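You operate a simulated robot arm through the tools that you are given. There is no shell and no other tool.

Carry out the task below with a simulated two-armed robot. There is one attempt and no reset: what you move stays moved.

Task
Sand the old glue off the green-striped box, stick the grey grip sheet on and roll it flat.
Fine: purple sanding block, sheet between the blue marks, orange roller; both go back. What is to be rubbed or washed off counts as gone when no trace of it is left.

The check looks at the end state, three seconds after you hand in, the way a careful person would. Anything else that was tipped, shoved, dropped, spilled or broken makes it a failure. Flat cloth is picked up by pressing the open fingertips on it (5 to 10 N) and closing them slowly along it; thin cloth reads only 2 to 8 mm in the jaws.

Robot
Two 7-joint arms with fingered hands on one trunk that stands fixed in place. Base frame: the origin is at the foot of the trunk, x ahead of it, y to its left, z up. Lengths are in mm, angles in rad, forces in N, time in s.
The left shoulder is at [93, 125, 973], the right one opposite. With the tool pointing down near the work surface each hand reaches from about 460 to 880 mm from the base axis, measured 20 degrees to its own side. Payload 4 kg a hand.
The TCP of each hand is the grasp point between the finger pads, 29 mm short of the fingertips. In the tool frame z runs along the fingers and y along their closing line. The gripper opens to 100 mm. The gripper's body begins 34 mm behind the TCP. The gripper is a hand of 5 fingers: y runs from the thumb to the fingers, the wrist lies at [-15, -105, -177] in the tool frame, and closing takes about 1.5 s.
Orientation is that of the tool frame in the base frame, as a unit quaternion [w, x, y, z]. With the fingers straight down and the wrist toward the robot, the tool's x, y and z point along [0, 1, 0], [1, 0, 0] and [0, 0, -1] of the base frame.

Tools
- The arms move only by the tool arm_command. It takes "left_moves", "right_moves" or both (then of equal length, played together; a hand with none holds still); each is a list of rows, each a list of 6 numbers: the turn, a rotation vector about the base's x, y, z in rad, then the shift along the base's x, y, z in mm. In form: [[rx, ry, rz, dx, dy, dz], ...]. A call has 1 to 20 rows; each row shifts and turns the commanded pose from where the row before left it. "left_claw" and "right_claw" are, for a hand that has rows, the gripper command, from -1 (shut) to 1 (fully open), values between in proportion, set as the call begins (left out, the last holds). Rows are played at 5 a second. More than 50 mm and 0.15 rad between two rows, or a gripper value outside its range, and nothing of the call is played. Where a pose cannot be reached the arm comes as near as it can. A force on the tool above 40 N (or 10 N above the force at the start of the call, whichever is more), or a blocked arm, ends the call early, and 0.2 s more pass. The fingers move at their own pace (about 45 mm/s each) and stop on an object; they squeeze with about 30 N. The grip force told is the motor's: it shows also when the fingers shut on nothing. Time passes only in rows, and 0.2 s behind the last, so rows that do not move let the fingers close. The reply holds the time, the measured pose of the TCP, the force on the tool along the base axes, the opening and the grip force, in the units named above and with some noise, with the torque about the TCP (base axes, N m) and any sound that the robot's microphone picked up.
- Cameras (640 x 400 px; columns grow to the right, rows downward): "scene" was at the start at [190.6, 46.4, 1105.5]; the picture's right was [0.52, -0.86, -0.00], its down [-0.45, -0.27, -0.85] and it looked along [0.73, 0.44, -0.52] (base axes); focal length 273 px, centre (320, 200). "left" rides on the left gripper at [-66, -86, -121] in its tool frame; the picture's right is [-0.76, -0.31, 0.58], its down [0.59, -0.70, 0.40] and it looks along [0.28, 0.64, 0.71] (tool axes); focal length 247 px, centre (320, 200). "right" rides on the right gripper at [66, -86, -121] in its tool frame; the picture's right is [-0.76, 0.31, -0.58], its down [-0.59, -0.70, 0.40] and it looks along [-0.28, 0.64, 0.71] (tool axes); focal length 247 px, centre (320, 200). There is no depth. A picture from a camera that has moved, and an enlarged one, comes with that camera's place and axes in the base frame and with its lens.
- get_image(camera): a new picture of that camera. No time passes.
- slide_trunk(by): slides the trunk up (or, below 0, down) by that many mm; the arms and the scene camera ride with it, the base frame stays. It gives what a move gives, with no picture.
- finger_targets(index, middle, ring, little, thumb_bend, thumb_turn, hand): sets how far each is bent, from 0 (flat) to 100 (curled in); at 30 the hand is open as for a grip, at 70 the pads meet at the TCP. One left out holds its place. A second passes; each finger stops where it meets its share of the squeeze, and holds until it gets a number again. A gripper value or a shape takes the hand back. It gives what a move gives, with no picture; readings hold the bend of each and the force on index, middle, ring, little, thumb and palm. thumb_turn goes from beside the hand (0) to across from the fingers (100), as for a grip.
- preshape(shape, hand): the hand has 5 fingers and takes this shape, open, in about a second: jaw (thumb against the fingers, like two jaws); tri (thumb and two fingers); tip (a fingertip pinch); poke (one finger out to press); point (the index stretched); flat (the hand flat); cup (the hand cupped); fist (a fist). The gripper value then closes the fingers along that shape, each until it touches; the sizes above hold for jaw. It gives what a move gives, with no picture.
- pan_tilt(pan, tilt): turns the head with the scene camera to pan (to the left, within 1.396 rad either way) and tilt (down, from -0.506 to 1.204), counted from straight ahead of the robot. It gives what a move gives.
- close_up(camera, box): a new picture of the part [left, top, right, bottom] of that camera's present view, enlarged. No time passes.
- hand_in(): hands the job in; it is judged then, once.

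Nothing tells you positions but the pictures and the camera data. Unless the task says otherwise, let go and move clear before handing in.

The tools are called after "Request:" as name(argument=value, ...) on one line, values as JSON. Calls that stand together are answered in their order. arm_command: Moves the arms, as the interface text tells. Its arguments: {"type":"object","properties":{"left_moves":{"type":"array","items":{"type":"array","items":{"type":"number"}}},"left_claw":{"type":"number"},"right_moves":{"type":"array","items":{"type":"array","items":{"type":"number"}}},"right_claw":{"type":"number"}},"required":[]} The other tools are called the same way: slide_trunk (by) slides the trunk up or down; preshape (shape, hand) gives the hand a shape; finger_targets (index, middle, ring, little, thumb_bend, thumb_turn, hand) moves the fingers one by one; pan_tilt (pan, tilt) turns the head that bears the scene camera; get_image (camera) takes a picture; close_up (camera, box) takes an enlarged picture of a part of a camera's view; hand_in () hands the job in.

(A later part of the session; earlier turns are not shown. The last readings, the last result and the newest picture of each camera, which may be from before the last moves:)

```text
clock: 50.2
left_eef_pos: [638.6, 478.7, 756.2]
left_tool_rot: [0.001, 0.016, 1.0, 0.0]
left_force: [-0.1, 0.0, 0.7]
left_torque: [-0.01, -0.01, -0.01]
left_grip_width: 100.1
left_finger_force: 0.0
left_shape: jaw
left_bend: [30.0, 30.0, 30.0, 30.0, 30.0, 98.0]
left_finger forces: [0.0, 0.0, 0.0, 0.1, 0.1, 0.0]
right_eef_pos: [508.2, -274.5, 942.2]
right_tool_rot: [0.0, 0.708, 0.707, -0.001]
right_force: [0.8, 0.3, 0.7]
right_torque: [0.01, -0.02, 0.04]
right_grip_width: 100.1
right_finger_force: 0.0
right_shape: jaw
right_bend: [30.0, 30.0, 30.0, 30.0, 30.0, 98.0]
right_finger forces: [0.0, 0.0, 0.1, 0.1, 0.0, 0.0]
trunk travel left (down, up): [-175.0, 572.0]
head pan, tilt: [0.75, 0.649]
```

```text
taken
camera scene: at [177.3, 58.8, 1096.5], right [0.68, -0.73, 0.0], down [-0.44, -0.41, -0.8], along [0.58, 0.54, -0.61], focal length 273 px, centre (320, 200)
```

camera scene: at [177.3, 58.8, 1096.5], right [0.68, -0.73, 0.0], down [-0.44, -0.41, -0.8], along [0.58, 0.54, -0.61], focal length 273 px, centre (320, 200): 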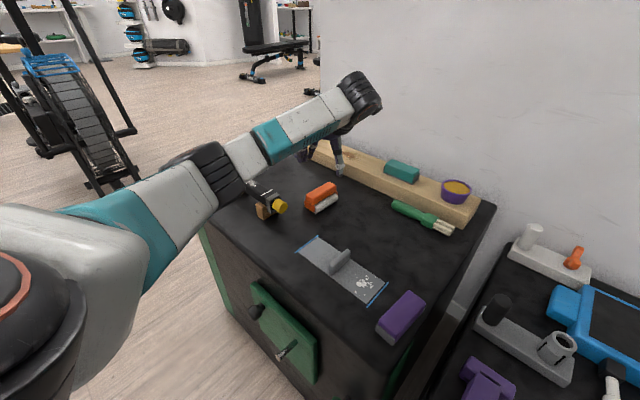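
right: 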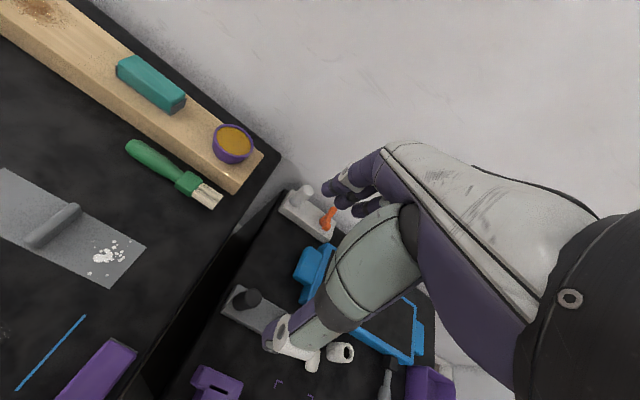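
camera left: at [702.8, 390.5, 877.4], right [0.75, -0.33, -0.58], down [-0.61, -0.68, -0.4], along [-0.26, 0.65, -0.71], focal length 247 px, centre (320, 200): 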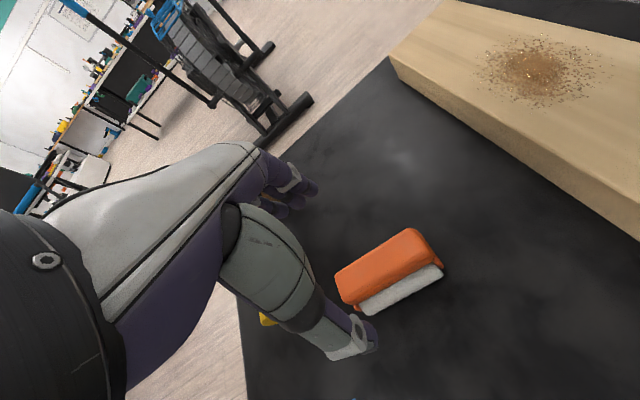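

The elbow and forearm stay well above everything. The handle centre refines to about (643, 481) with yaw ≈ −0.05. I'll go down so the fingertips end beside the handle, above the roller cylinder.

Request:
arm_command(left_moves=[[0, 0, -0.02, 4, 2.3, -30], [0, 0, 0, 0, 0, -30], [0, 0, 0, 0, 0, -20], [0, 0, 0, 0, 0, -11], [0, 0, 0, 0, 0, 0]], left_claw=1)

Request:
get_image(camera="left")

Request:
close_up(camera="scene", box=[230, 120, 380, 240])

```text
clock: 51.4
left_eef_pos: [643.9, 479.8, 665.4]
left_tool_rot: [-0.001, 0.026, 1.0, 0.0]
left_force: [0.5, 0.2, -0.2]
left_torque: [0.0, 0.0, 0.04]
left_grip_width: 100.0
left_finger_force: 0.0
left_shape: jaw
left_bend: [30.0, 30.0, 30.0, 30.0, 30.0, 98.0]
left_finger forces: [0.0, 0.0, 0.1, 0.0, 0.1, 0.0]
right_eef_pos: [507.8, -274.4, 941.9]
right_tool_rot: [-0.001, 0.707, 0.707, -0.001]
right_force: [0.5, -0.1, -0.6]
right_torque: [0.02, 0.02, 0.01]
right_grip_width: 100.0
right_finger_force: 0.2
right_shape: jaw
right_bend: [30.0, 30.0, 30.0, 30.0, 30.0, 98.0]
right_finger forces: [0.0, 0.0, 0.1, 0.0, 0.0, 0.0]
trunk travel left (down, up): [-175.0, 572.0]
head pan, tilt: [0.75, 0.649]
```

```text
taken
camera left: at [705.2, 390.4, 785.5], right [0.74, -0.35, -0.58], down [-0.62, -0.67, -0.4], along [-0.25, 0.66, -0.71], focal length 247 px, centre (320, 200)
```

left: 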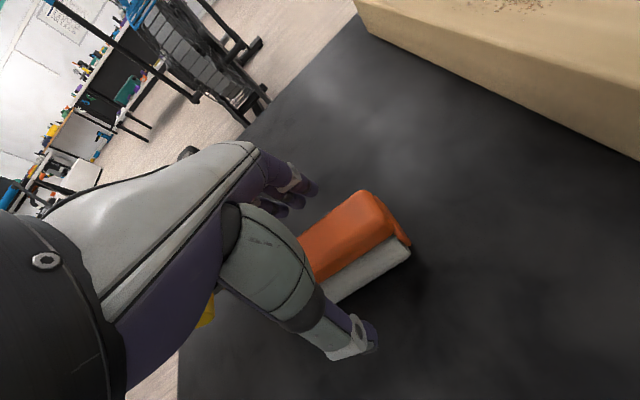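

```text
3.33 times, centred on (305, 180) of scene
camera zoom: at [177.3, 58.9, 1096.7], right [0.68, -0.73, 0.0], down [-0.44, -0.41, -0.8], along [0.58, 0.54, -0.6], focal length 910 px, centre (370, 267)
```

zoom: 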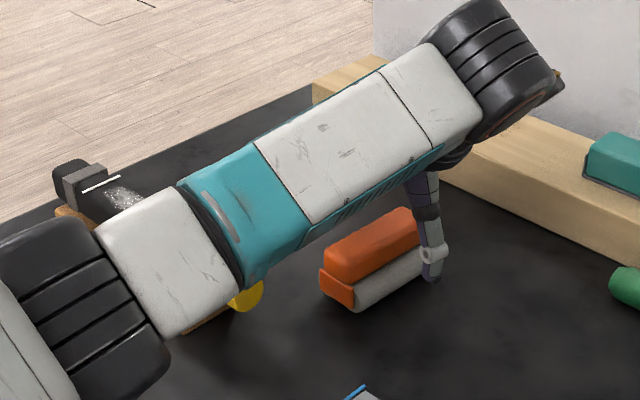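

The hand is centred over the handle with no contact, so I'll close.

Request:
arm_command(left_moves=[[0, 0, 0, 0, 0, 0], [0, 0, 0, 0, 0, 0], [0, 0, 0, 0, 0, 0], [0, 0, 0, 0, 0, 0], [0, 0, 0, 0, 0, 0], [0, 0, 0, 0, 0, 0], [0, 0, 0, 0, 0, 0], [0, 0, 0, 0, 0, 0], [0, 0, 0, 0, 0, 0], [0, 0, 0, 0, 0, 0]], left_claw=-1)

Request:
get_image(camera="left")

Request:
close_up(camera="scene", box=[230, 120, 380, 240])

```text
clock: 53.6
left_eef_pos: [643.2, 481.1, 665.3]
left_tool_rot: [0.0, 0.027, 1.0, 0.001]
left_force: [-0.8, 0.0, 0.2]
left_torque: [0.04, 0.02, 0.01]
left_grip_width: 27.7
left_finger_force: 29.9
left_shape: jaw
left_bend: [52.0, 54.0, 74.0, 59.0, 46.0, 100.0]
left_finger forces: [16.3, 7.2, 3.1, 0.6, 27.4, 0.0]
right_eef_pos: [508.7, -275.1, 941.9]
right_tool_rot: [0.0, 0.707, 0.707, 0.0]
right_force: [0.2, -0.4, -0.3]
right_torque: [-0.01, 0.01, -0.06]
right_grip_width: 99.9
right_finger_force: 0.1
right_shape: jaw
right_bend: [30.0, 30.0, 30.0, 30.0, 30.0, 98.0]
right_finger forces: [0.1, 0.0, 0.0, 0.0, 0.0, 0.0]
trunk travel left (down, up): [-175.0, 572.0]
head pan, tilt: [0.75, 0.649]
```

```text
taken
camera left: at [705.2, 390.5, 785.6], right [0.74, -0.35, -0.58], down [-0.62, -0.67, -0.4], along [-0.25, 0.66, -0.71], focal length 247 px, centre (320, 200)
```

left: 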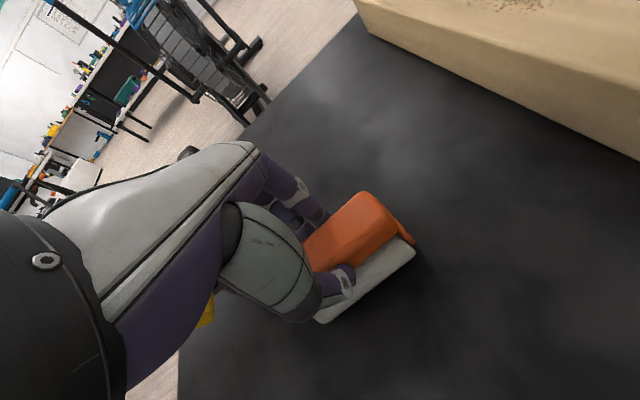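

```text
3.33 times, centred on (305, 180) of scene
camera zoom: at [177.4, 58.9, 1096.7], right [0.68, -0.73, 0.0], down [-0.44, -0.41, -0.8], along [0.58, 0.54, -0.6], focal length 910 px, centre (370, 267)
```

zoom: 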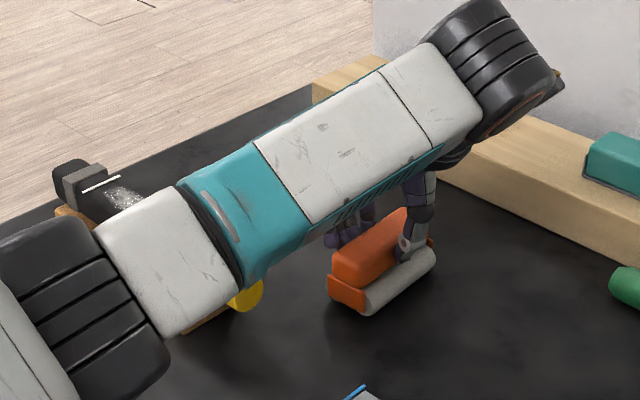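

The handle is gripped (27.7 mm). The roller turned a little as the hand closed, and I'll account for that when I return it. I'll lift it and check the grip.

Request:
arm_command(left_moves=[[0, 0, 0, 0, 0, 8], [0, 0, 0, 0, 0, 15], [0, 0, 0, 0, 0, 25], [0, 0, 0, 0, 0, 25], [0, 0, 0, 0, 0, 0]])

Request:
get_image(camera="left")

Request:
get_image(camera="scene")

```text
clock: 54.8
left_eef_pos: [642.6, 482.9, 738.5]
left_tool_rot: [0.0, 0.025, 1.0, 0.0]
left_force: [-0.9, 0.2, -0.4]
left_torque: [0.0, -0.01, -0.02]
left_grip_width: 27.8
left_finger_force: 30.0
left_shape: jaw
left_bend: [52.0, 54.0, 74.0, 59.0, 46.0, 100.0]
left_finger forces: [16.4, 7.3, 3.1, 0.6, 27.4, 0.0]
right_eef_pos: [507.5, -273.6, 941.7]
right_tool_rot: [0.0, 0.707, 0.707, 0.0]
right_force: [-0.1, -0.2, -0.7]
right_torque: [0.0, -0.01, 0.01]
right_grip_width: 99.5
right_finger_force: 0.1
right_shape: jaw
right_bend: [30.0, 30.0, 30.0, 30.0, 30.0, 98.0]
right_finger forces: [0.0, 0.0, 0.0, 0.0, 0.0, 0.0]
trunk travel left (down, up): [-175.0, 572.0]
head pan, tilt: [0.75, 0.649]
```

```text
taken
camera left: at [704.7, 392.4, 859.9], right [0.74, -0.34, -0.58], down [-0.62, -0.67, -0.4], along [-0.25, 0.65, -0.71], focal length 247 px, centre (320, 200)
```

left: 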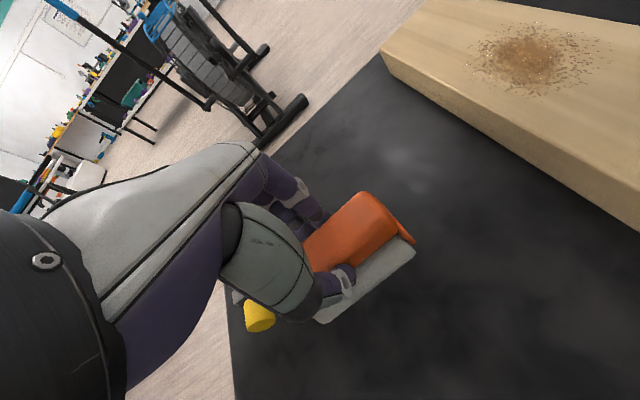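

```text
taken
camera scene: at [176.1, 59.5, 1096.7], right [0.68, -0.73, 0.0], down [-0.44, -0.41, -0.8], along [0.58, 0.54, -0.6], focal length 273 px, centre (320, 200)
```

scene: 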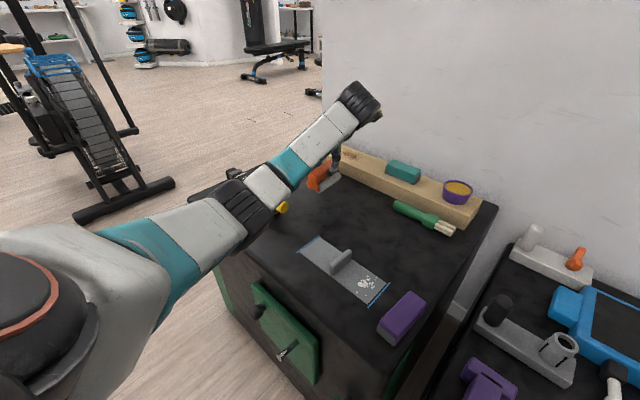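

The roller is held firmly. I'll carry it over the left half of the sheet at a safe height, straightening its axis along x.

Request:
arm_command(left_moves=[[0, 0, -0.03, -25, -22, 0], [0, 0, -0.03, -30, -26, 0], [0, 0, 0, -30, -30, 0], [0, 0, 0, -30, -30, 0], [0, 0, 0, -28, -20, -10], [0, 0, 0, 0, 0, -15], [0, 0, 0, 0, 0, 0]])

Request:
pan_tilt(pan=0.5, tilt=0.75)

Request:
get_image(camera="scene")

Request:
get_image(camera="left")

```text
clock: 56.4
left_eef_pos: [499.3, 351.2, 712.2]
left_tool_rot: [0.0, 0.056, 0.998, 0.001]
left_force: [0.2, 0.1, -1.0]
left_torque: [0.01, -0.02, 0.0]
left_grip_width: 27.7
left_finger_force: 29.9
left_shape: jaw
left_bend: [52.0, 54.0, 74.0, 59.0, 46.0, 100.0]
left_finger forces: [16.3, 7.2, 3.3, 0.5, 27.2, 0.1]
right_eef_pos: [509.4, -273.6, 940.5]
right_tool_rot: [-0.001, 0.707, 0.707, 0.0]
right_force: [-0.2, 0.4, -0.1]
right_torque: [0.03, 0.0, -0.01]
right_grip_width: 99.8
right_finger_force: 0.0
right_shape: jaw
right_bend: [30.0, 30.0, 30.0, 30.0, 30.0, 98.0]
right_finger forces: [0.0, 0.1, 0.1, 0.0, 0.1, 0.1]
trunk travel left (down, up): [-175.0, 572.0]
head pan, tilt: [0.75, 0.649]
```

```text
clock: 57.1
left_eef_pos: [500.2, 350.3, 712.6]
left_tool_rot: [0.001, 0.055, 0.998, 0.0]
left_force: [-0.8, 1.3, -1.6]
left_torque: [0.03, 0.01, 0.02]
left_grip_width: 27.7
left_finger_force: 30.2
left_shape: jaw
left_bend: [52.0, 54.0, 74.0, 59.0, 46.0, 100.0]
left_finger forces: [16.3, 7.3, 3.2, 0.5, 27.3, 0.0]
right_eef_pos: [508.9, -273.9, 942.7]
right_tool_rot: [0.0, 0.707, 0.707, -0.001]
right_force: [-0.4, 0.1, -0.8]
right_torque: [0.0, -0.02, 0.01]
right_grip_width: 99.9
right_finger_force: 0.2
right_shape: jaw
right_bend: [30.0, 30.0, 30.0, 30.0, 30.0, 98.0]
right_finger forces: [0.0, 0.2, 0.0, 0.0, 0.0, 0.1]
trunk travel left (down, up): [-175.0, 572.0]
head pan, tilt: [0.499, 0.75]
```

```text
taken
camera scene: at [186.6, 39.5, 1088.1], right [0.48, -0.88, 0.0], down [-0.6, -0.33, -0.73], along [0.64, 0.35, -0.68], focal length 273 px, centre (320, 200)
```

scene: 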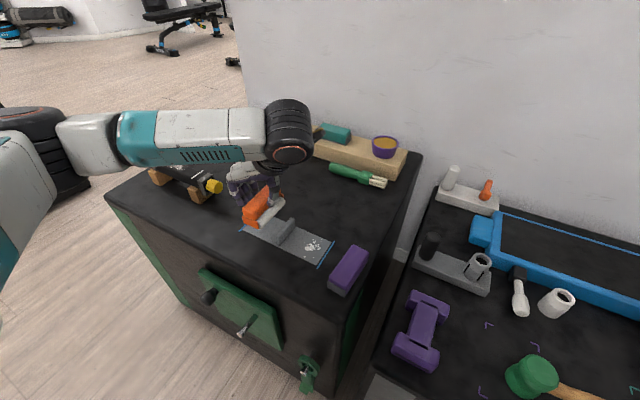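

```text
taken
camera left: at [556.4, 257.9, 833.0], right [0.72, -0.39, -0.58], down [-0.66, -0.63, -0.4], along [-0.21, 0.67, -0.71], focal length 247 px, centre (320, 200)
```

left: 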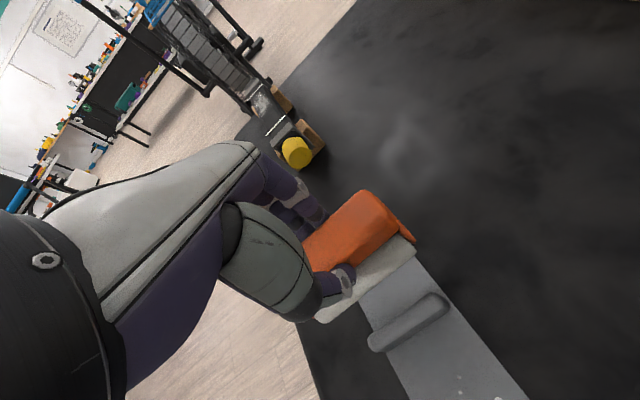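

Request:
close_up(camera="scene", box=[200, 150, 350, 280])

Request:
close_up(camera="left", box=[270, 170, 540, 400])

```text
3.08 times, centred on (275, 215) of scene
camera zoom: at [186.6, 39.5, 1088.1], right [0.48, -0.88, 0.0], down [-0.6, -0.33, -0.73], along [0.64, 0.35, -0.68], focal length 840 px, centre (458, 154)
```

zoom: 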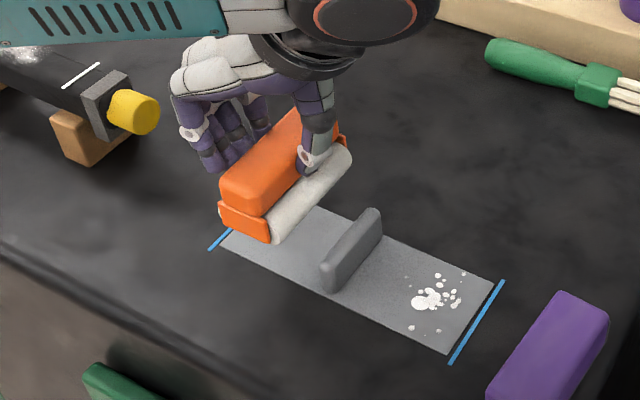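

```text
1.74 times, centred on (405, 285) of left
camera zoom: at [556.4, 257.9, 833.0], right [0.72, -0.39, -0.58], down [-0.66, -0.63, -0.4], along [-0.21, 0.67, -0.71], focal length 430 px, centre (172, 52)
```

zoom: 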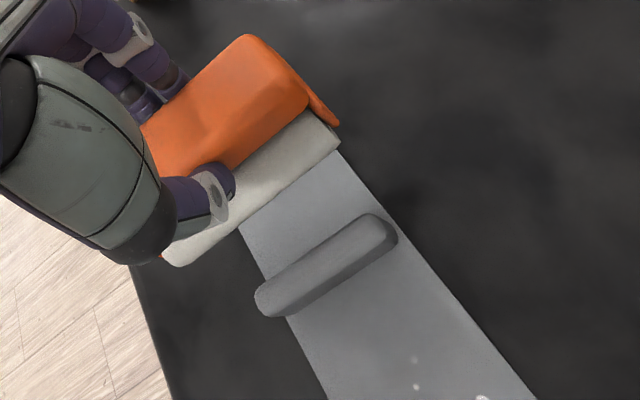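

The roller axis is now along x and spans x ≈ 455–546, which covers the sheet's width. I'll lower it onto the left half.

Request:
arm_command(left_moves=[[0, 0, 0, -0.5, 0, -20], [0, 0, 0, 0, 0, -15], [0, 0, 0, 0, 0, -6], [0, 0, 0, 0, 0, -3], [0, 0, 0, 0, 0, -1], [0, 0, 0, 0, 0, 0]])

Request:
close_up(camera="scene", box=[200, 170, 330, 270])

```text
clock: 58.5
left_eef_pos: [501.0, 353.6, 668.4]
left_tool_rot: [0.0, 0.056, 0.998, 0.0]
left_force: [-0.2, 1.3, -1.8]
left_torque: [0.01, 0.0, 0.01]
left_grip_width: 27.6
left_finger_force: 30.3
left_shape: jaw
left_bend: [52.0, 54.0, 74.0, 59.0, 46.0, 100.0]
left_finger forces: [16.2, 7.2, 3.1, 0.6, 27.1, 0.1]
right_eef_pos: [509.3, -273.0, 942.8]
right_tool_rot: [0.0, 0.707, 0.707, 0.0]
right_force: [-0.1, -0.3, -0.2]
right_torque: [0.01, 0.02, 0.01]
right_grip_width: 99.9
right_finger_force: 0.0
right_shape: jaw
right_bend: [30.0, 30.0, 30.0, 30.0, 30.0, 98.0]
right_finger forces: [0.1, 0.0, 0.1, 0.0, 0.0, 0.1]
trunk travel left (down, up): [-175.0, 572.0]
head pan, tilt: [0.499, 0.75]
```

```text
4.00 times, centred on (265, 220) of scene
camera zoom: at [186.6, 39.4, 1088.1], right [0.48, -0.88, 0.0], down [-0.6, -0.33, -0.73], along [0.64, 0.35, -0.68], focal length 1092 px, centre (540, 120)
```

zoom: 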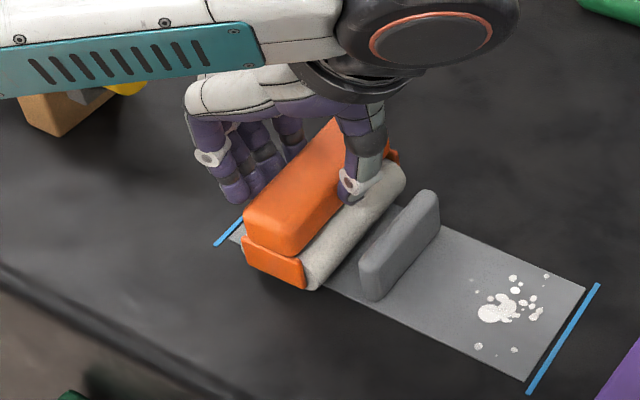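

Request:
arm_command(left_moves=[[0, 0, 0, 0, 0, -1], [0, 0, 0, 0, 0, -1], [0, 0, 0, 0, 0, 0]])

```text
clock: 59.3
left_eef_pos: [501.5, 352.6, 666.9]
left_tool_rot: [0.001, 0.055, 0.998, 0.0]
left_force: [0.1, 0.6, 4.5]
left_torque: [0.05, 0.05, -0.03]
left_grip_width: 28.0
left_finger_force: 29.5
left_shape: jaw
left_bend: [52.0, 54.0, 74.0, 59.0, 45.0, 100.0]
left_finger forces: [16.7, 7.7, 3.3, 1.1, 28.0, 0.1]
right_eef_pos: [508.5, -274.6, 942.8]
right_tool_rot: [0.0, 0.707, 0.707, -0.001]
right_force: [-0.5, 0.5, 0.8]
right_torque: [-0.03, 0.04, -0.01]
right_grip_width: 99.6
right_finger_force: 0.2
right_shape: jaw
right_bend: [30.0, 30.0, 30.0, 30.0, 30.0, 98.0]
right_finger forces: [0.0, 0.0, 0.1, 0.1, 0.1, 0.0]
trunk travel left (down, up): [-175.0, 572.0]
head pan, tilt: [0.499, 0.75]
```

There's contact at 4.5 N. I'll press slightly more and roll the left half outward and back.

Request:
arm_command(left_moves=[[0, 0, 0, 0, 0, -1], [0, 0, 0, 0, 8, 0], [0, 0, 0, 0, 9, 0], [0, 0, 0, 0, 9, 0], [0, 0, 0, 0, 9, 0], [0, 0, 0, 0, 9, 0], [0, 0, 0, 0, 0, 0]])

Request:
close_up(camera="scene", box=[200, 170, 330, 270])

Request:
get_image(camera="left")

```text
clock: 60.9
left_eef_pos: [501.8, 394.4, 667.7]
left_tool_rot: [0.0, 0.056, 0.998, 0.001]
left_force: [0.7, -3.2, 12.0]
left_torque: [-0.14, 0.0, 0.04]
left_grip_width: 28.7
left_finger_force: 29.6
left_shape: jaw
left_bend: [52.0, 55.0, 74.0, 59.0, 44.0, 99.0]
left_finger forces: [16.5, 7.3, 3.2, 0.2, 31.1, 0.0]
right_eef_pos: [509.4, -274.5, 941.3]
right_tool_rot: [-0.001, 0.707, 0.707, 0.0]
right_force: [0.1, 0.7, 0.0]
right_torque: [-0.01, -0.03, 0.0]
right_grip_width: 99.8
right_finger_force: 0.0
right_shape: jaw
right_bend: [30.0, 30.0, 30.0, 30.0, 30.0, 98.0]
right_finger forces: [0.0, 0.0, 0.0, 0.0, 0.0, 0.0]
trunk travel left (down, up): [-175.0, 572.0]
head pan, tilt: [0.499, 0.75]
```

```text
4.00 times, centred on (265, 220) of scene
camera zoom: at [185.8, 38.6, 1088.3], right [0.48, -0.88, 0.0], down [-0.6, -0.33, -0.73], along [0.64, 0.35, -0.68], focal length 1092 px, centre (540, 120)
```

zoom: 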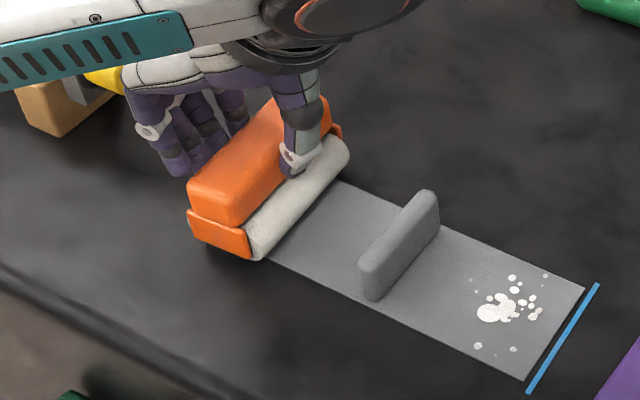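

```text
taken
camera left: at [557.7, 301.5, 787.2], right [0.72, -0.39, -0.58], down [-0.66, -0.63, -0.4], along [-0.21, 0.67, -0.71], focal length 247 px, centre (320, 200)
```

left: 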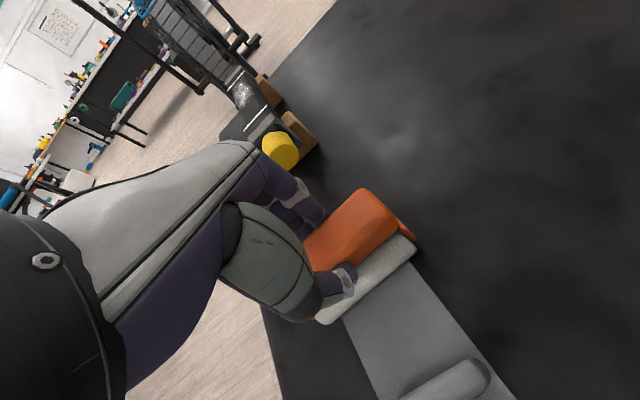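

That works: 12 N down and the sheet isn't moving. I'll finish the outer edge, roll back close to the tab and repeat.

Request:
arm_command(left_moves=[[0, 0, 0, -0.3, 4, 0], [0, 0, 0, -0.3, -9, 0], [0, 0, 0, -0.3, -9, 0], [0, 0, 0, -0.3, -9, 0], [0, 0, 0, 0, -9, 0], [0, 0, 0, 0, -9, 0], [0, 0, 0, 0, -9, 0], [0, 0, 0, 0, -7, 0], [0, 0, 0, 0, -3, 0], [0, 0, 0, 0, 0, 0]])

Request:
close_up(camera="scene", box=[200, 170, 330, 270])

Request:
close_up(camera="left", box=[270, 170, 540, 400])

```text
clock: 63.1
left_eef_pos: [500.6, 335.5, 666.1]
left_tool_rot: [0.001, 0.056, 0.998, 0.0]
left_force: [0.0, 1.0, 14.4]
left_torque: [0.1, 0.04, -0.02]
left_grip_width: 28.5
left_finger_force: 29.2
left_shape: jaw
left_bend: [52.0, 54.0, 74.0, 59.0, 44.0, 99.0]
left_finger forces: [18.3, 8.7, 3.6, 0.5, 29.9, 0.1]
right_eef_pos: [508.2, -274.7, 941.9]
right_tool_rot: [0.0, 0.707, 0.707, 0.0]
right_force: [-0.4, 0.3, -0.2]
right_torque: [0.02, 0.01, 0.01]
right_grip_width: 99.6
right_finger_force: 0.0
right_shape: jaw
right_bend: [30.0, 30.0, 30.0, 30.0, 30.0, 98.0]
right_finger forces: [0.0, 0.0, 0.0, 0.1, 0.1, 0.1]
trunk travel left (down, up): [-175.0, 572.0]
head pan, tilt: [0.499, 0.75]
```

```text
4.00 times, centred on (265, 220) of scene
camera zoom: at [185.5, 38.8, 1088.4], right [0.48, -0.88, 0.0], down [-0.6, -0.33, -0.73], along [0.64, 0.35, -0.68], focal length 1092 px, centre (540, 120)
```

zoom: 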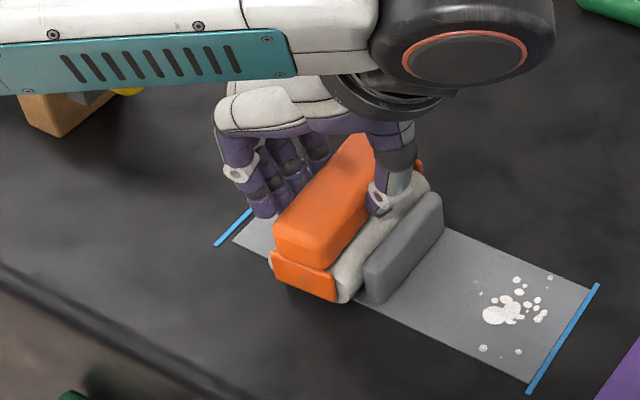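

```text
1.74 times, centred on (405, 285) of left
camera zoom: at [556.1, 241.1, 786.8], right [0.72, -0.39, -0.58], down [-0.66, -0.63, -0.4], along [-0.21, 0.67, -0.71], focal length 430 px, centre (172, 52)
```

zoom: 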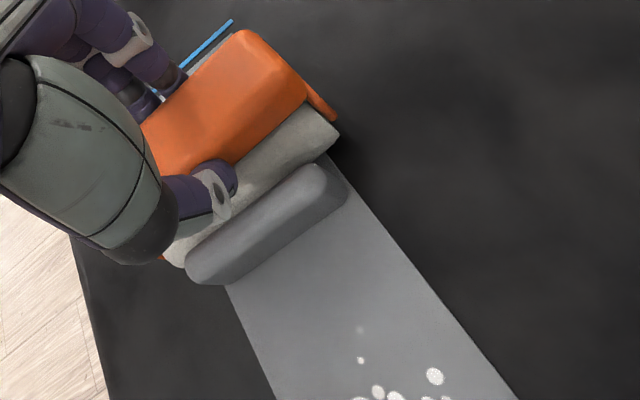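

The sheet may have crept slightly as I got near the tab. I'll check both ends closely.

Request:
close_up(camera="scene", box=[300, 225, 360, 275])

Request:
close_up(camera="scene", box=[245, 200, 315, 250])

Request:
close_up(camera="scene", box=[240, 205, 290, 245])

```text
8.00 times, centred on (330, 250) of scene
camera zoom: at [185.5, 38.8, 1088.4], right [0.48, -0.88, 0.0], down [-0.6, -0.33, -0.73], along [0.64, 0.35, -0.68], focal length 2185 px, centre (240, -200)
```

zoom: 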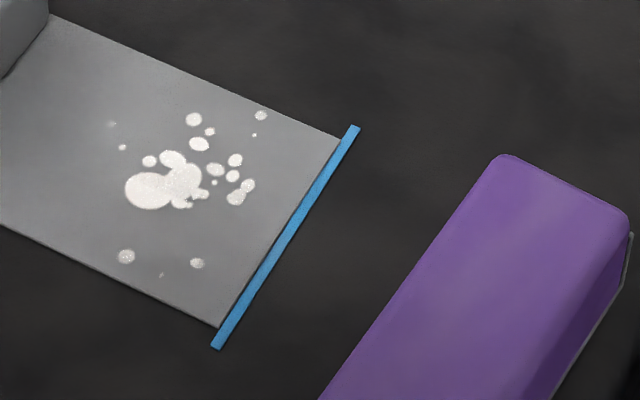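

```text
8.00 times, centred on (280, 225) of scene
camera zoom: at [185.5, 38.8, 1088.4], right [0.48, -0.88, 0.0], down [-0.6, -0.33, -0.73], along [0.64, 0.35, -0.68], focal length 2185 px, centre (640, 0)
```

zoom: 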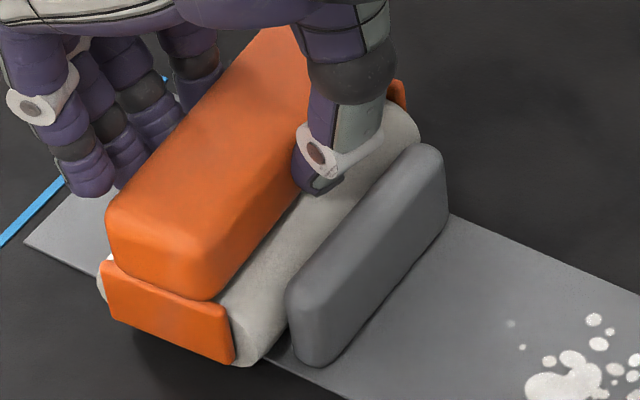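

```text
10.00 times, centred on (265, 225) of scene
camera zoom: at [185.5, 38.8, 1088.4], right [0.48, -0.88, 0.0], down [-0.6, -0.33, -0.73], along [0.64, 0.35, -0.68], focal length 2731 px, centre (870, -50)
```

zoom: 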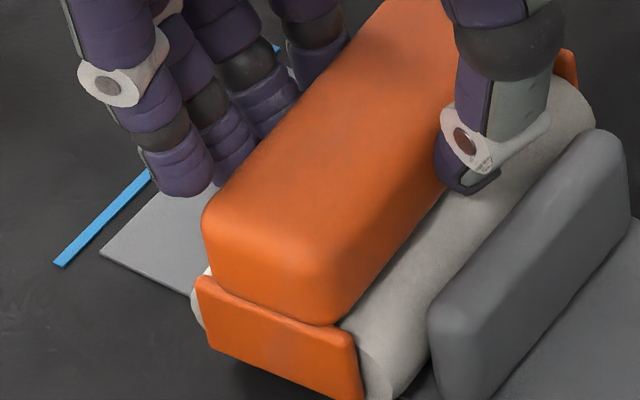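

The roller seems to have dropped off the left edge at the end of that stroke and nudged the sheet about 2 mm to the right. It's still between the marks, with about 5 mm on the left and 1 mm on the right. I'll lift off, go to the right side and push the tab back gently before rolling on.

Request:
arm_command(left_moves=[[0, 0, 0, 0, 3, 8], [0, 0, 0, 0, 0, 25], [0, 0, 0, 0, 0, 30], [0, 0, 0, 0, -30, 0], [0, 0, 0, 0, -35, 0], [0, 0, 0, 0, -30, 0], [0, 0, 0, 0, 0, 0]])

Request:
close_up(camera="scene", box=[200, 150, 370, 290])

Request:
get_image(camera="left")

```text
clock: 64.7
left_eef_pos: [498.6, 242.5, 729.2]
left_tool_rot: [0.0, 0.056, 0.998, 0.001]
left_force: [0.7, -0.2, -1.3]
left_torque: [0.02, -0.02, 0.0]
left_grip_width: 28.6
left_finger_force: 30.2
left_shape: jaw
left_bend: [52.0, 55.0, 74.0, 59.0, 44.0, 99.0]
left_finger forces: [17.3, 7.5, 3.2, 0.0, 28.0, 0.0]
right_eef_pos: [510.3, -274.0, 941.7]
right_tool_rot: [0.0, 0.708, 0.707, 0.0]
right_force: [-0.4, -0.4, -0.2]
right_torque: [-0.02, 0.01, -0.02]
right_grip_width: 99.7
right_finger_force: 0.0
right_shape: jaw
right_bend: [30.0, 30.0, 30.0, 30.0, 30.0, 98.0]
right_finger forces: [0.0, 0.1, 0.0, 0.1, 0.1, 0.1]
trunk travel left (down, up): [-175.0, 572.0]
head pan, tilt: [0.499, 0.75]
```

```text
2.86 times, centred on (285, 220) of scene
camera zoom: at [186.6, 39.2, 1088.1], right [0.48, -0.88, 0.0], down [-0.6, -0.33, -0.73], along [0.64, 0.35, -0.68], focal length 780 px, centre (420, 143)
```

zoom: 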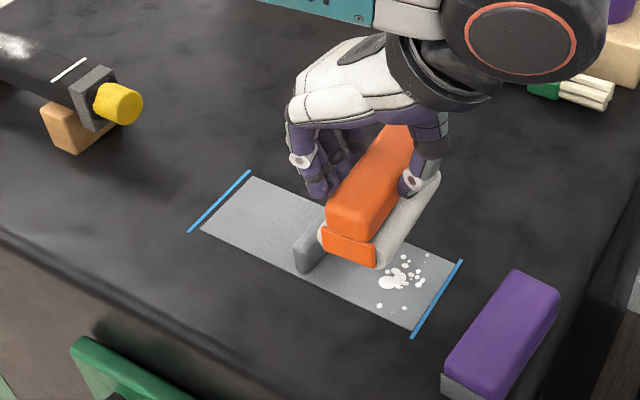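

```text
taken
camera left: at [555.7, 149.2, 850.0], right [0.72, -0.39, -0.58], down [-0.66, -0.63, -0.4], along [-0.21, 0.67, -0.71], focal length 247 px, centre (320, 200)
```

left: 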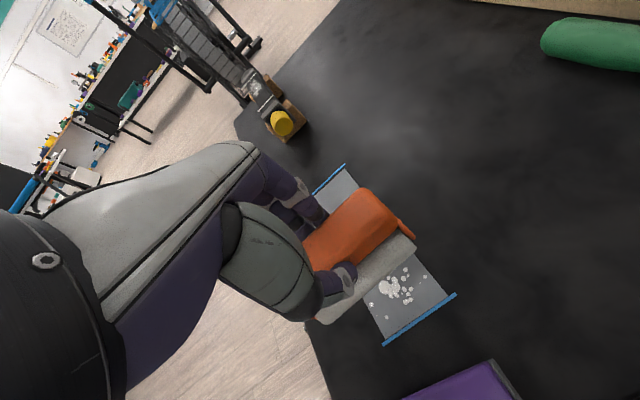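

Request:
arm_command(left_moves=[[0, 0, 0, 0, 0, -25], [0, 0, 0, 0, 0, -20], [0, 0, 0, 0, 0, -12], [0, 0, 0, 0, 6, 0], [0, 0, 0, 0, 6, 0], [0, 0, 0, 0, 5, 0], [0, 0, 0, 0, 0, 0]])

Request:
close_up(camera="scene", box=[240, 190, 340, 270])

Request:
close_up(camera="left", box=[270, 130, 500, 360])

```text
clock: 66.3
left_eef_pos: [498.9, 261.3, 670.2]
left_tool_rot: [0.0, 0.056, 0.998, 0.001]
left_force: [-0.2, -0.2, -1.2]
left_torque: [0.01, 0.0, 0.0]
left_grip_width: 28.7
left_finger_force: 30.1
left_shape: jaw
left_bend: [52.0, 55.0, 74.0, 59.0, 44.0, 99.0]
left_finger forces: [17.1, 7.5, 3.1, 0.2, 28.0, 0.0]
right_eef_pos: [509.5, -273.9, 941.0]
right_tool_rot: [0.0, 0.707, 0.707, 0.0]
right_force: [-0.1, -0.1, 0.1]
right_torque: [-0.01, 0.0, 0.01]
right_grip_width: 99.9
right_finger_force: 0.1
right_shape: jaw
right_bend: [30.0, 30.0, 30.0, 30.0, 30.0, 98.0]
right_finger forces: [0.0, 0.1, 0.0, 0.0, 0.0, 0.0]
trunk travel left (down, up): [-175.0, 572.0]
head pan, tilt: [0.499, 0.75]
```

```text
5.00 times, centred on (290, 230) of scene
camera zoom: at [186.6, 39.4, 1088.1], right [0.48, -0.88, 0.0], down [-0.6, -0.33, -0.73], along [0.64, 0.35, -0.68], focal length 1365 px, centre (470, 50)
```

zoom: 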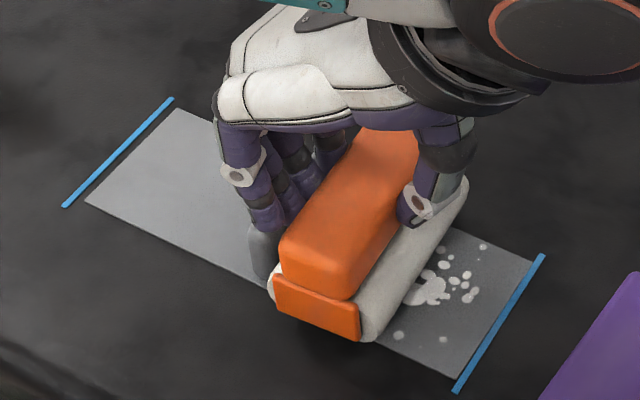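

```text
1.74 times, centred on (385, 245) of left
camera zoom: at [555.8, 167.2, 791.5], right [0.72, -0.39, -0.58], down [-0.66, -0.63, -0.4], along [-0.21, 0.67, -0.71], focal length 430 px, centre (207, 122)
```

zoom: 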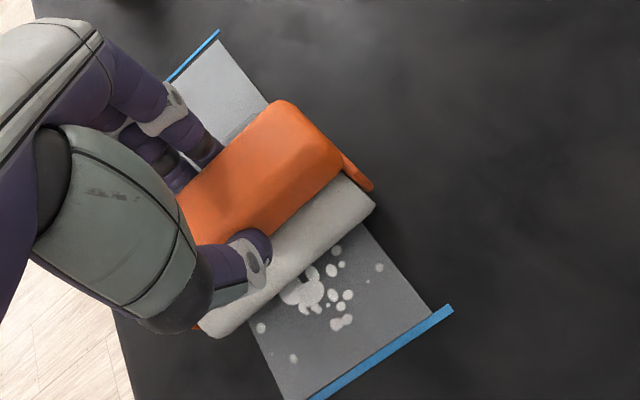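

Request:
arm_command(left_moves=[[0, 0, 0, 0, 2, 0], [0, 0, 0, 0, 2, 0], [0, 0, 0, 0, 0, 0]])

Request:
close_up(camera="scene", box=[270, 205, 320, 245])

```text
clock: 67.1
left_eef_pos: [499.2, 264.9, 670.3]
left_tool_rot: [0.0, 0.056, 0.998, 0.0]
left_force: [0.6, 0.0, -0.4]
left_torque: [0.01, 0.01, -0.02]
left_grip_width: 28.4
left_finger_force: 29.8
left_shape: jaw
left_bend: [52.0, 55.0, 74.0, 59.0, 44.0, 99.0]
left_finger forces: [17.2, 7.6, 3.3, 0.0, 28.0, 0.0]
right_eef_pos: [509.3, -274.1, 941.9]
right_tool_rot: [0.0, 0.708, 0.707, 0.0]
right_force: [-0.6, -0.4, 0.9]
right_torque: [-0.02, -0.04, -0.02]
right_grip_width: 99.7
right_finger_force: 0.1
right_shape: jaw
right_bend: [30.0, 30.0, 30.0, 30.0, 30.0, 98.0]
right_finger forces: [0.0, 0.0, 0.0, 0.0, 0.1, 0.0]
trunk travel left (down, up): [-175.0, 572.0]
head pan, tilt: [0.499, 0.75]
```

```text
10.00 times, centred on (295, 225) of scene
camera zoom: at [186.6, 39.4, 1088.1], right [0.48, -0.88, 0.0], down [-0.6, -0.33, -0.73], along [0.64, 0.35, -0.68], focal length 2731 px, centre (570, -50)
```

zoom: 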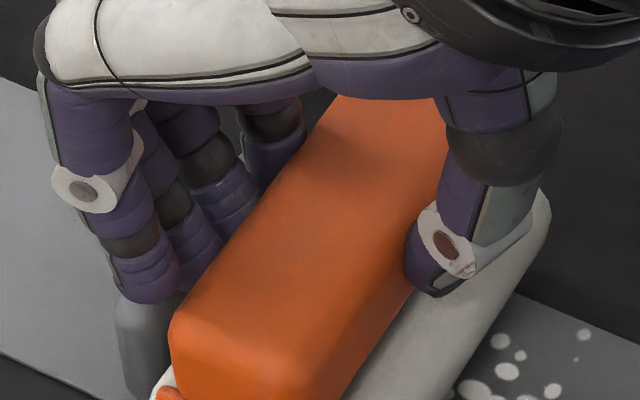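

Request:
arm_command(left_moves=[[0, 0, 0, 0, 1, 0], [0, 0, 0, 0, 1, 0], [0, 0, 0, 0, 1, 0], [0, 0, 0, 0, 0, 0]])

Request:
close_up(camera="scene", box=[240, 190, 340, 270])

```text
clock: 68.1
left_eef_pos: [498.8, 268.6, 671.4]
left_tool_rot: [0.0, 0.055, 0.998, 0.0]
left_force: [-0.5, -0.8, -1.1]
left_torque: [-0.03, 0.0, 0.03]
left_grip_width: 28.8
left_finger_force: 29.6
left_shape: jaw
left_bend: [52.0, 55.0, 74.0, 59.0, 44.0, 99.0]
left_finger forces: [17.0, 7.2, 3.2, 0.1, 28.2, 0.0]
right_eef_pos: [508.3, -273.8, 941.8]
right_tool_rot: [0.0, 0.707, 0.707, 0.0]
right_force: [0.0, -0.2, -0.6]
right_torque: [0.0, 0.01, 0.01]
right_grip_width: 100.1
right_finger_force: 0.0
right_shape: jaw
right_bend: [30.0, 30.0, 30.0, 30.0, 30.0, 98.0]
right_finger forces: [0.0, 0.1, 0.0, 0.0, 0.0, 0.1]
trunk travel left (down, up): [-175.0, 572.0]
head pan, tilt: [0.499, 0.75]
```

```text
5.00 times, centred on (290, 230) of scene
camera zoom: at [186.6, 39.3, 1088.1], right [0.48, -0.88, 0.0], down [-0.6, -0.33, -0.73], along [0.64, 0.35, -0.68], focal length 1365 px, centre (470, 50)
```

zoom: 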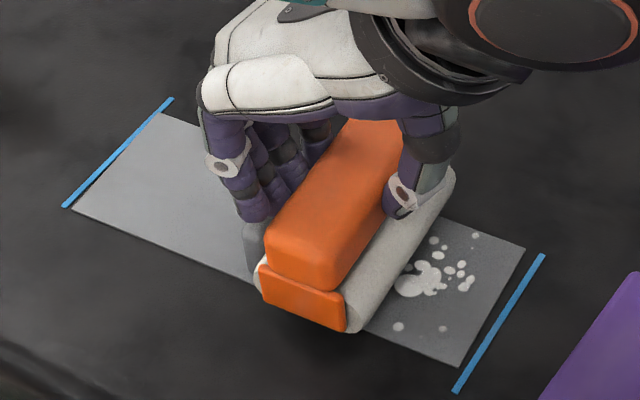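

The push overshot: the sheet moved about 5 mm and turned roughly 0.05 rad, matching the roller's own slight yaw. The roller works as a straight pusher, so I'll lift, square it up by −0.05 and nudge the tab back from the left with small steps and visual checks.

Request:
arm_command(left_moves=[[0, 0, 0, 0, -4, 0], [0, 0, 0, 0, 0, 20], [0, 0, 0, 0, 0, 30], [0, 0, -0.05, 0, 30, 5], [0, 0, 0, 0, 35, 0], [0, 0, 0, 0, 20, 0], [0, 0, 0, 0, 0, 0]])

Request:
get_image(camera="scene")

Request:
close_up(camera="scene", box=[220, 170, 350, 280])

Request:
close_up(camera="left", box=[270, 170, 540, 400])

```text
clock: 69.7
left_eef_pos: [498.9, 350.8, 726.1]
left_tool_rot: [0.0, 0.08, 0.997, 0.0]
left_force: [0.7, 1.1, -2.1]
left_torque: [-0.01, 0.02, 0.01]
left_grip_width: 28.7
left_finger_force: 30.2
left_shape: jaw
left_bend: [52.0, 55.0, 74.0, 59.0, 45.0, 99.0]
left_finger forces: [17.2, 7.3, 3.1, 0.1, 27.5, 0.1]
right_eef_pos: [509.6, -274.5, 942.5]
right_tool_rot: [-0.001, 0.707, 0.707, 0.0]
right_force: [0.1, 0.4, 0.0]
right_torque: [-0.04, -0.01, 0.0]
right_grip_width: 99.8
right_finger_force: 0.0
right_shape: jaw
right_bend: [30.0, 30.0, 30.0, 30.0, 30.0, 98.0]
right_finger forces: [0.0, 0.1, 0.0, 0.0, 0.0, 0.0]
trunk travel left (down, up): [-175.0, 572.0]
head pan, tilt: [0.499, 0.75]
```

```text
taken
camera scene: at [186.5, 39.4, 1088.1], right [0.48, -0.88, 0.0], down [-0.6, -0.33, -0.73], along [0.64, 0.35, -0.68], focal length 273 px, centre (320, 200)
```

scene: 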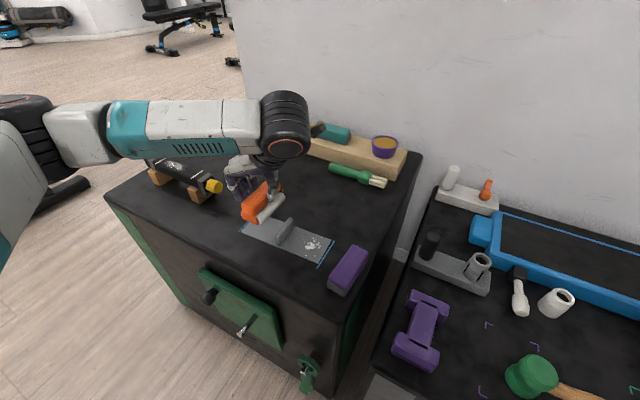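

```text
3.64 times, centred on (285, 225) of scene
camera zoom: at [186.5, 39.4, 1088.1], right [0.48, -0.88, 0.0], down [-0.6, -0.33, -0.73], along [0.64, 0.35, -0.68], focal length 993 px, centre (447, 109)
```

zoom: 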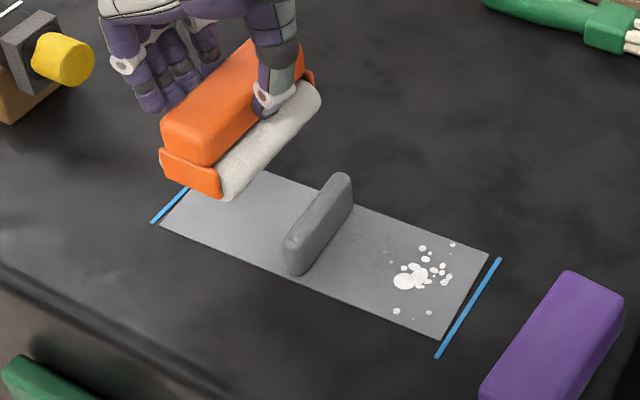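

```text
1.74 times, centred on (405, 285) of left
camera zoom: at [550.8, 254.0, 846.5], right [0.7, -0.43, -0.58], down [-0.69, -0.6, -0.4], along [-0.18, 0.68, -0.71], focal length 430 px, centre (172, 52)
```

zoom: 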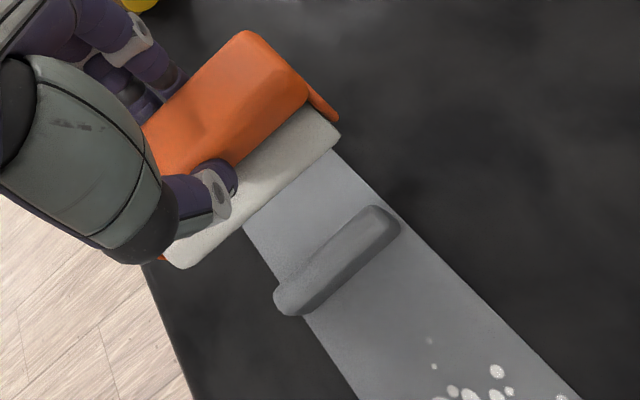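

Roller yaw is now about −0.025, so I'll trim it back, then come down just above sheet level on the left and approach the tab slowly.

Request:
arm_command(left_moves=[[0, 0, 0.025, 0, 0, -25], [0, 0, 0, 0, 0, -20], [0, 0, 0, 0, 0, -10], [0, 0, 0, 0, -6, 0], [0, 0, 0, 0, -6, 0], [0, 0, 0, 0, -4, 0], [0, 0, 0, 0, 0, 0]])

Request:
close_up(camera="scene", box=[240, 190, 340, 270])

Request:
close_up(camera="left", box=[270, 170, 540, 400])

```text
clock: 71.3
left_eef_pos: [499.8, 334.0, 672.1]
left_tool_rot: [0.0, 0.069, 0.998, 0.0]
left_force: [-0.4, 0.7, -1.4]
left_torque: [0.02, -0.01, 0.01]
left_grip_width: 28.5
left_finger_force: 29.8
left_shape: jaw
left_bend: [52.0, 55.0, 74.0, 59.0, 45.0, 99.0]
left_finger forces: [17.2, 7.3, 3.0, 0.1, 27.4, 0.0]
right_eef_pos: [509.6, -273.8, 941.7]
right_tool_rot: [0.0, 0.707, 0.707, 0.0]
right_force: [0.0, 0.2, -0.2]
right_torque: [-0.03, 0.01, 0.04]
right_grip_width: 99.8
right_finger_force: 0.1
right_shape: jaw
right_bend: [30.0, 30.0, 30.0, 30.0, 30.0, 98.0]
right_finger forces: [0.1, 0.0, 0.0, 0.1, 0.0, 0.0]
trunk travel left (down, up): [-175.0, 572.0]
head pan, tilt: [0.499, 0.75]
```

```text
5.00 times, centred on (290, 230) of scene
camera zoom: at [186.5, 39.4, 1088.1], right [0.48, -0.88, 0.0], down [-0.6, -0.33, -0.73], along [0.64, 0.35, -0.68], focal length 1365 px, centre (470, 50)
```

zoom: 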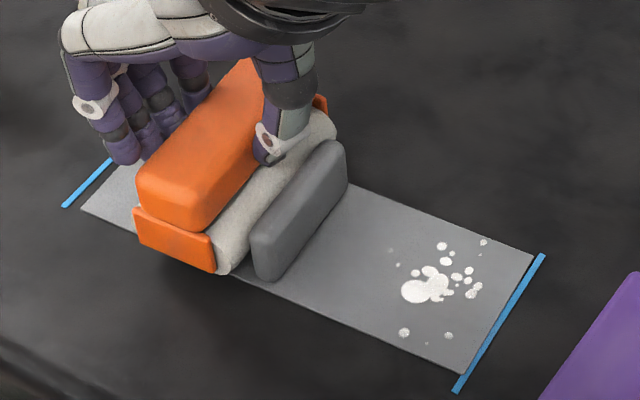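

```text
1.74 times, centred on (405, 285) of left
camera zoom: at [553.8, 238.1, 791.6], right [0.71, -0.41, -0.58], down [-0.68, -0.62, -0.4], along [-0.19, 0.67, -0.71], focal length 430 px, centre (172, 52)
```

zoom: 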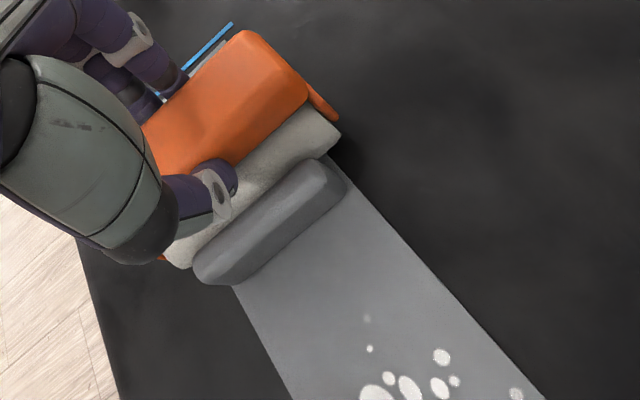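

The contact geometry is now clear: the roller meets the tab 33 mm from the TCP on the left side and about 24.5 mm on the right. The sheet is about 3 mm too far right with yaw ≈ 0.037. One careful nudge from the right, with the roller yawed slightly negative, should fix both.

Request:
arm_command(left_moves=[[0, 0, 0, 0, 4, 0], [0, 0, 0, 0, 0, 25], [0, 0, 0, 0, 0, 30], [0, 0, -0.03, 0, -30, 0], [0, 0, 0, 0, -35, 0], [0, 0, 0, 0, -20, 0], [0, 0, 0, 0, 0, -25], [0, 0, 0, 0, 0, -20], [0, 0, 0, 0, 0, -10], [0, 0, 0, 0, 0, 0], [0, 0, 0, 0, 0, 0]])

Request:
close_up(camera="scene", box=[240, 190, 340, 270])

```text
clock: 73.7
left_eef_pos: [499.1, 252.4, 672.0]
left_tool_rot: [-0.001, 0.084, 0.996, 0.0]
left_force: [0.4, 0.7, -0.2]
left_torque: [-0.02, 0.02, 0.0]
left_grip_width: 28.5
left_finger_force: 30.0
left_shape: jaw
left_bend: [52.0, 55.0, 74.0, 59.0, 45.0, 99.0]
left_finger forces: [16.9, 7.1, 3.2, 0.1, 27.5, 0.1]
right_eef_pos: [508.9, -274.3, 942.7]
right_tool_rot: [0.0, 0.707, 0.708, 0.0]
right_force: [-0.5, 0.1, 0.1]
right_torque: [0.01, 0.0, -0.01]
right_grip_width: 99.5
right_finger_force: 0.0
right_shape: jaw
right_bend: [30.0, 30.0, 30.0, 30.0, 30.0, 98.0]
right_finger forces: [0.1, 0.0, 0.1, 0.0, 0.0, 0.1]
trunk travel left (down, up): [-175.0, 572.0]
head pan, tilt: [0.499, 0.75]
```

```text
5.00 times, centred on (290, 230) of scene
camera zoom: at [186.5, 39.3, 1088.1], right [0.48, -0.88, 0.0], down [-0.6, -0.33, -0.73], along [0.64, 0.35, -0.68], focal length 1365 px, centre (470, 50)
```

zoom: 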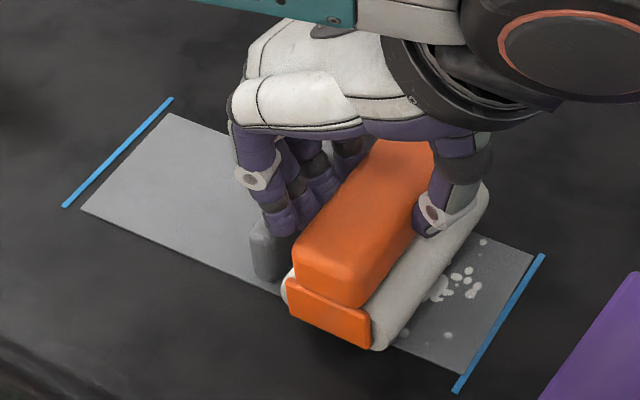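

Request:
arm_command(left_moves=[[0, 0, 0, 0, 5, 0], [0, 0, 0, 0, 5, 0], [0, 0, 0, 0, 2, 0], [0, 0, 0, 0, 1, 0], [0, 0, 0, 0, 0, 0], [0, 0, 0, 0, 0, 0]])

Request:
close_up(camera="scene", box=[240, 190, 340, 270])

```text
clock: 75.1
left_eef_pos: [499.3, 265.4, 670.6]
left_tool_rot: [0.0, 0.085, 0.996, -0.001]
left_force: [0.7, -0.4, -1.8]
left_torque: [-0.01, -0.01, -0.01]
left_grip_width: 28.2
left_finger_force: 30.2
left_shape: jaw
left_bend: [52.0, 55.0, 74.0, 59.0, 45.0, 99.0]
left_finger forces: [16.8, 7.2, 3.2, 0.1, 27.4, 0.0]
right_eef_pos: [508.1, -274.2, 942.4]
right_tool_rot: [0.0, 0.707, 0.707, 0.0]
right_force: [-0.5, 0.6, 0.4]
right_torque: [0.01, -0.01, 0.02]
right_grip_width: 99.9
right_finger_force: 0.0
right_shape: jaw
right_bend: [30.0, 30.0, 30.0, 30.0, 30.0, 98.0]
right_finger forces: [0.0, 0.0, 0.0, 0.0, 0.0, 0.0]
trunk travel left (down, up): [-175.0, 572.0]
head pan, tilt: [0.499, 0.75]
```

```text
5.00 times, centred on (290, 230) of scene
camera zoom: at [186.5, 39.3, 1088.1], right [0.48, -0.88, 0.0], down [-0.6, -0.33, -0.73], along [0.64, 0.35, -0.68], focal length 1365 px, centre (470, 50)
```

zoom: 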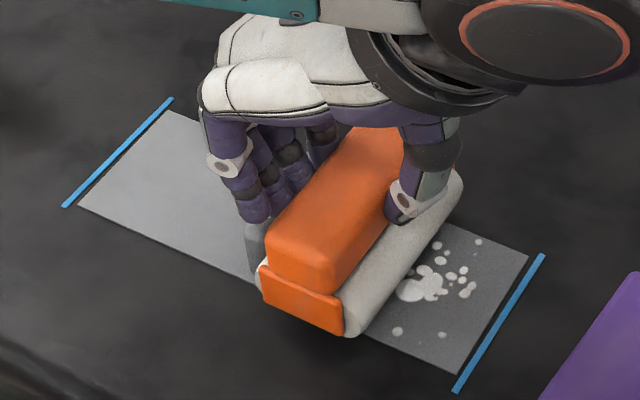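

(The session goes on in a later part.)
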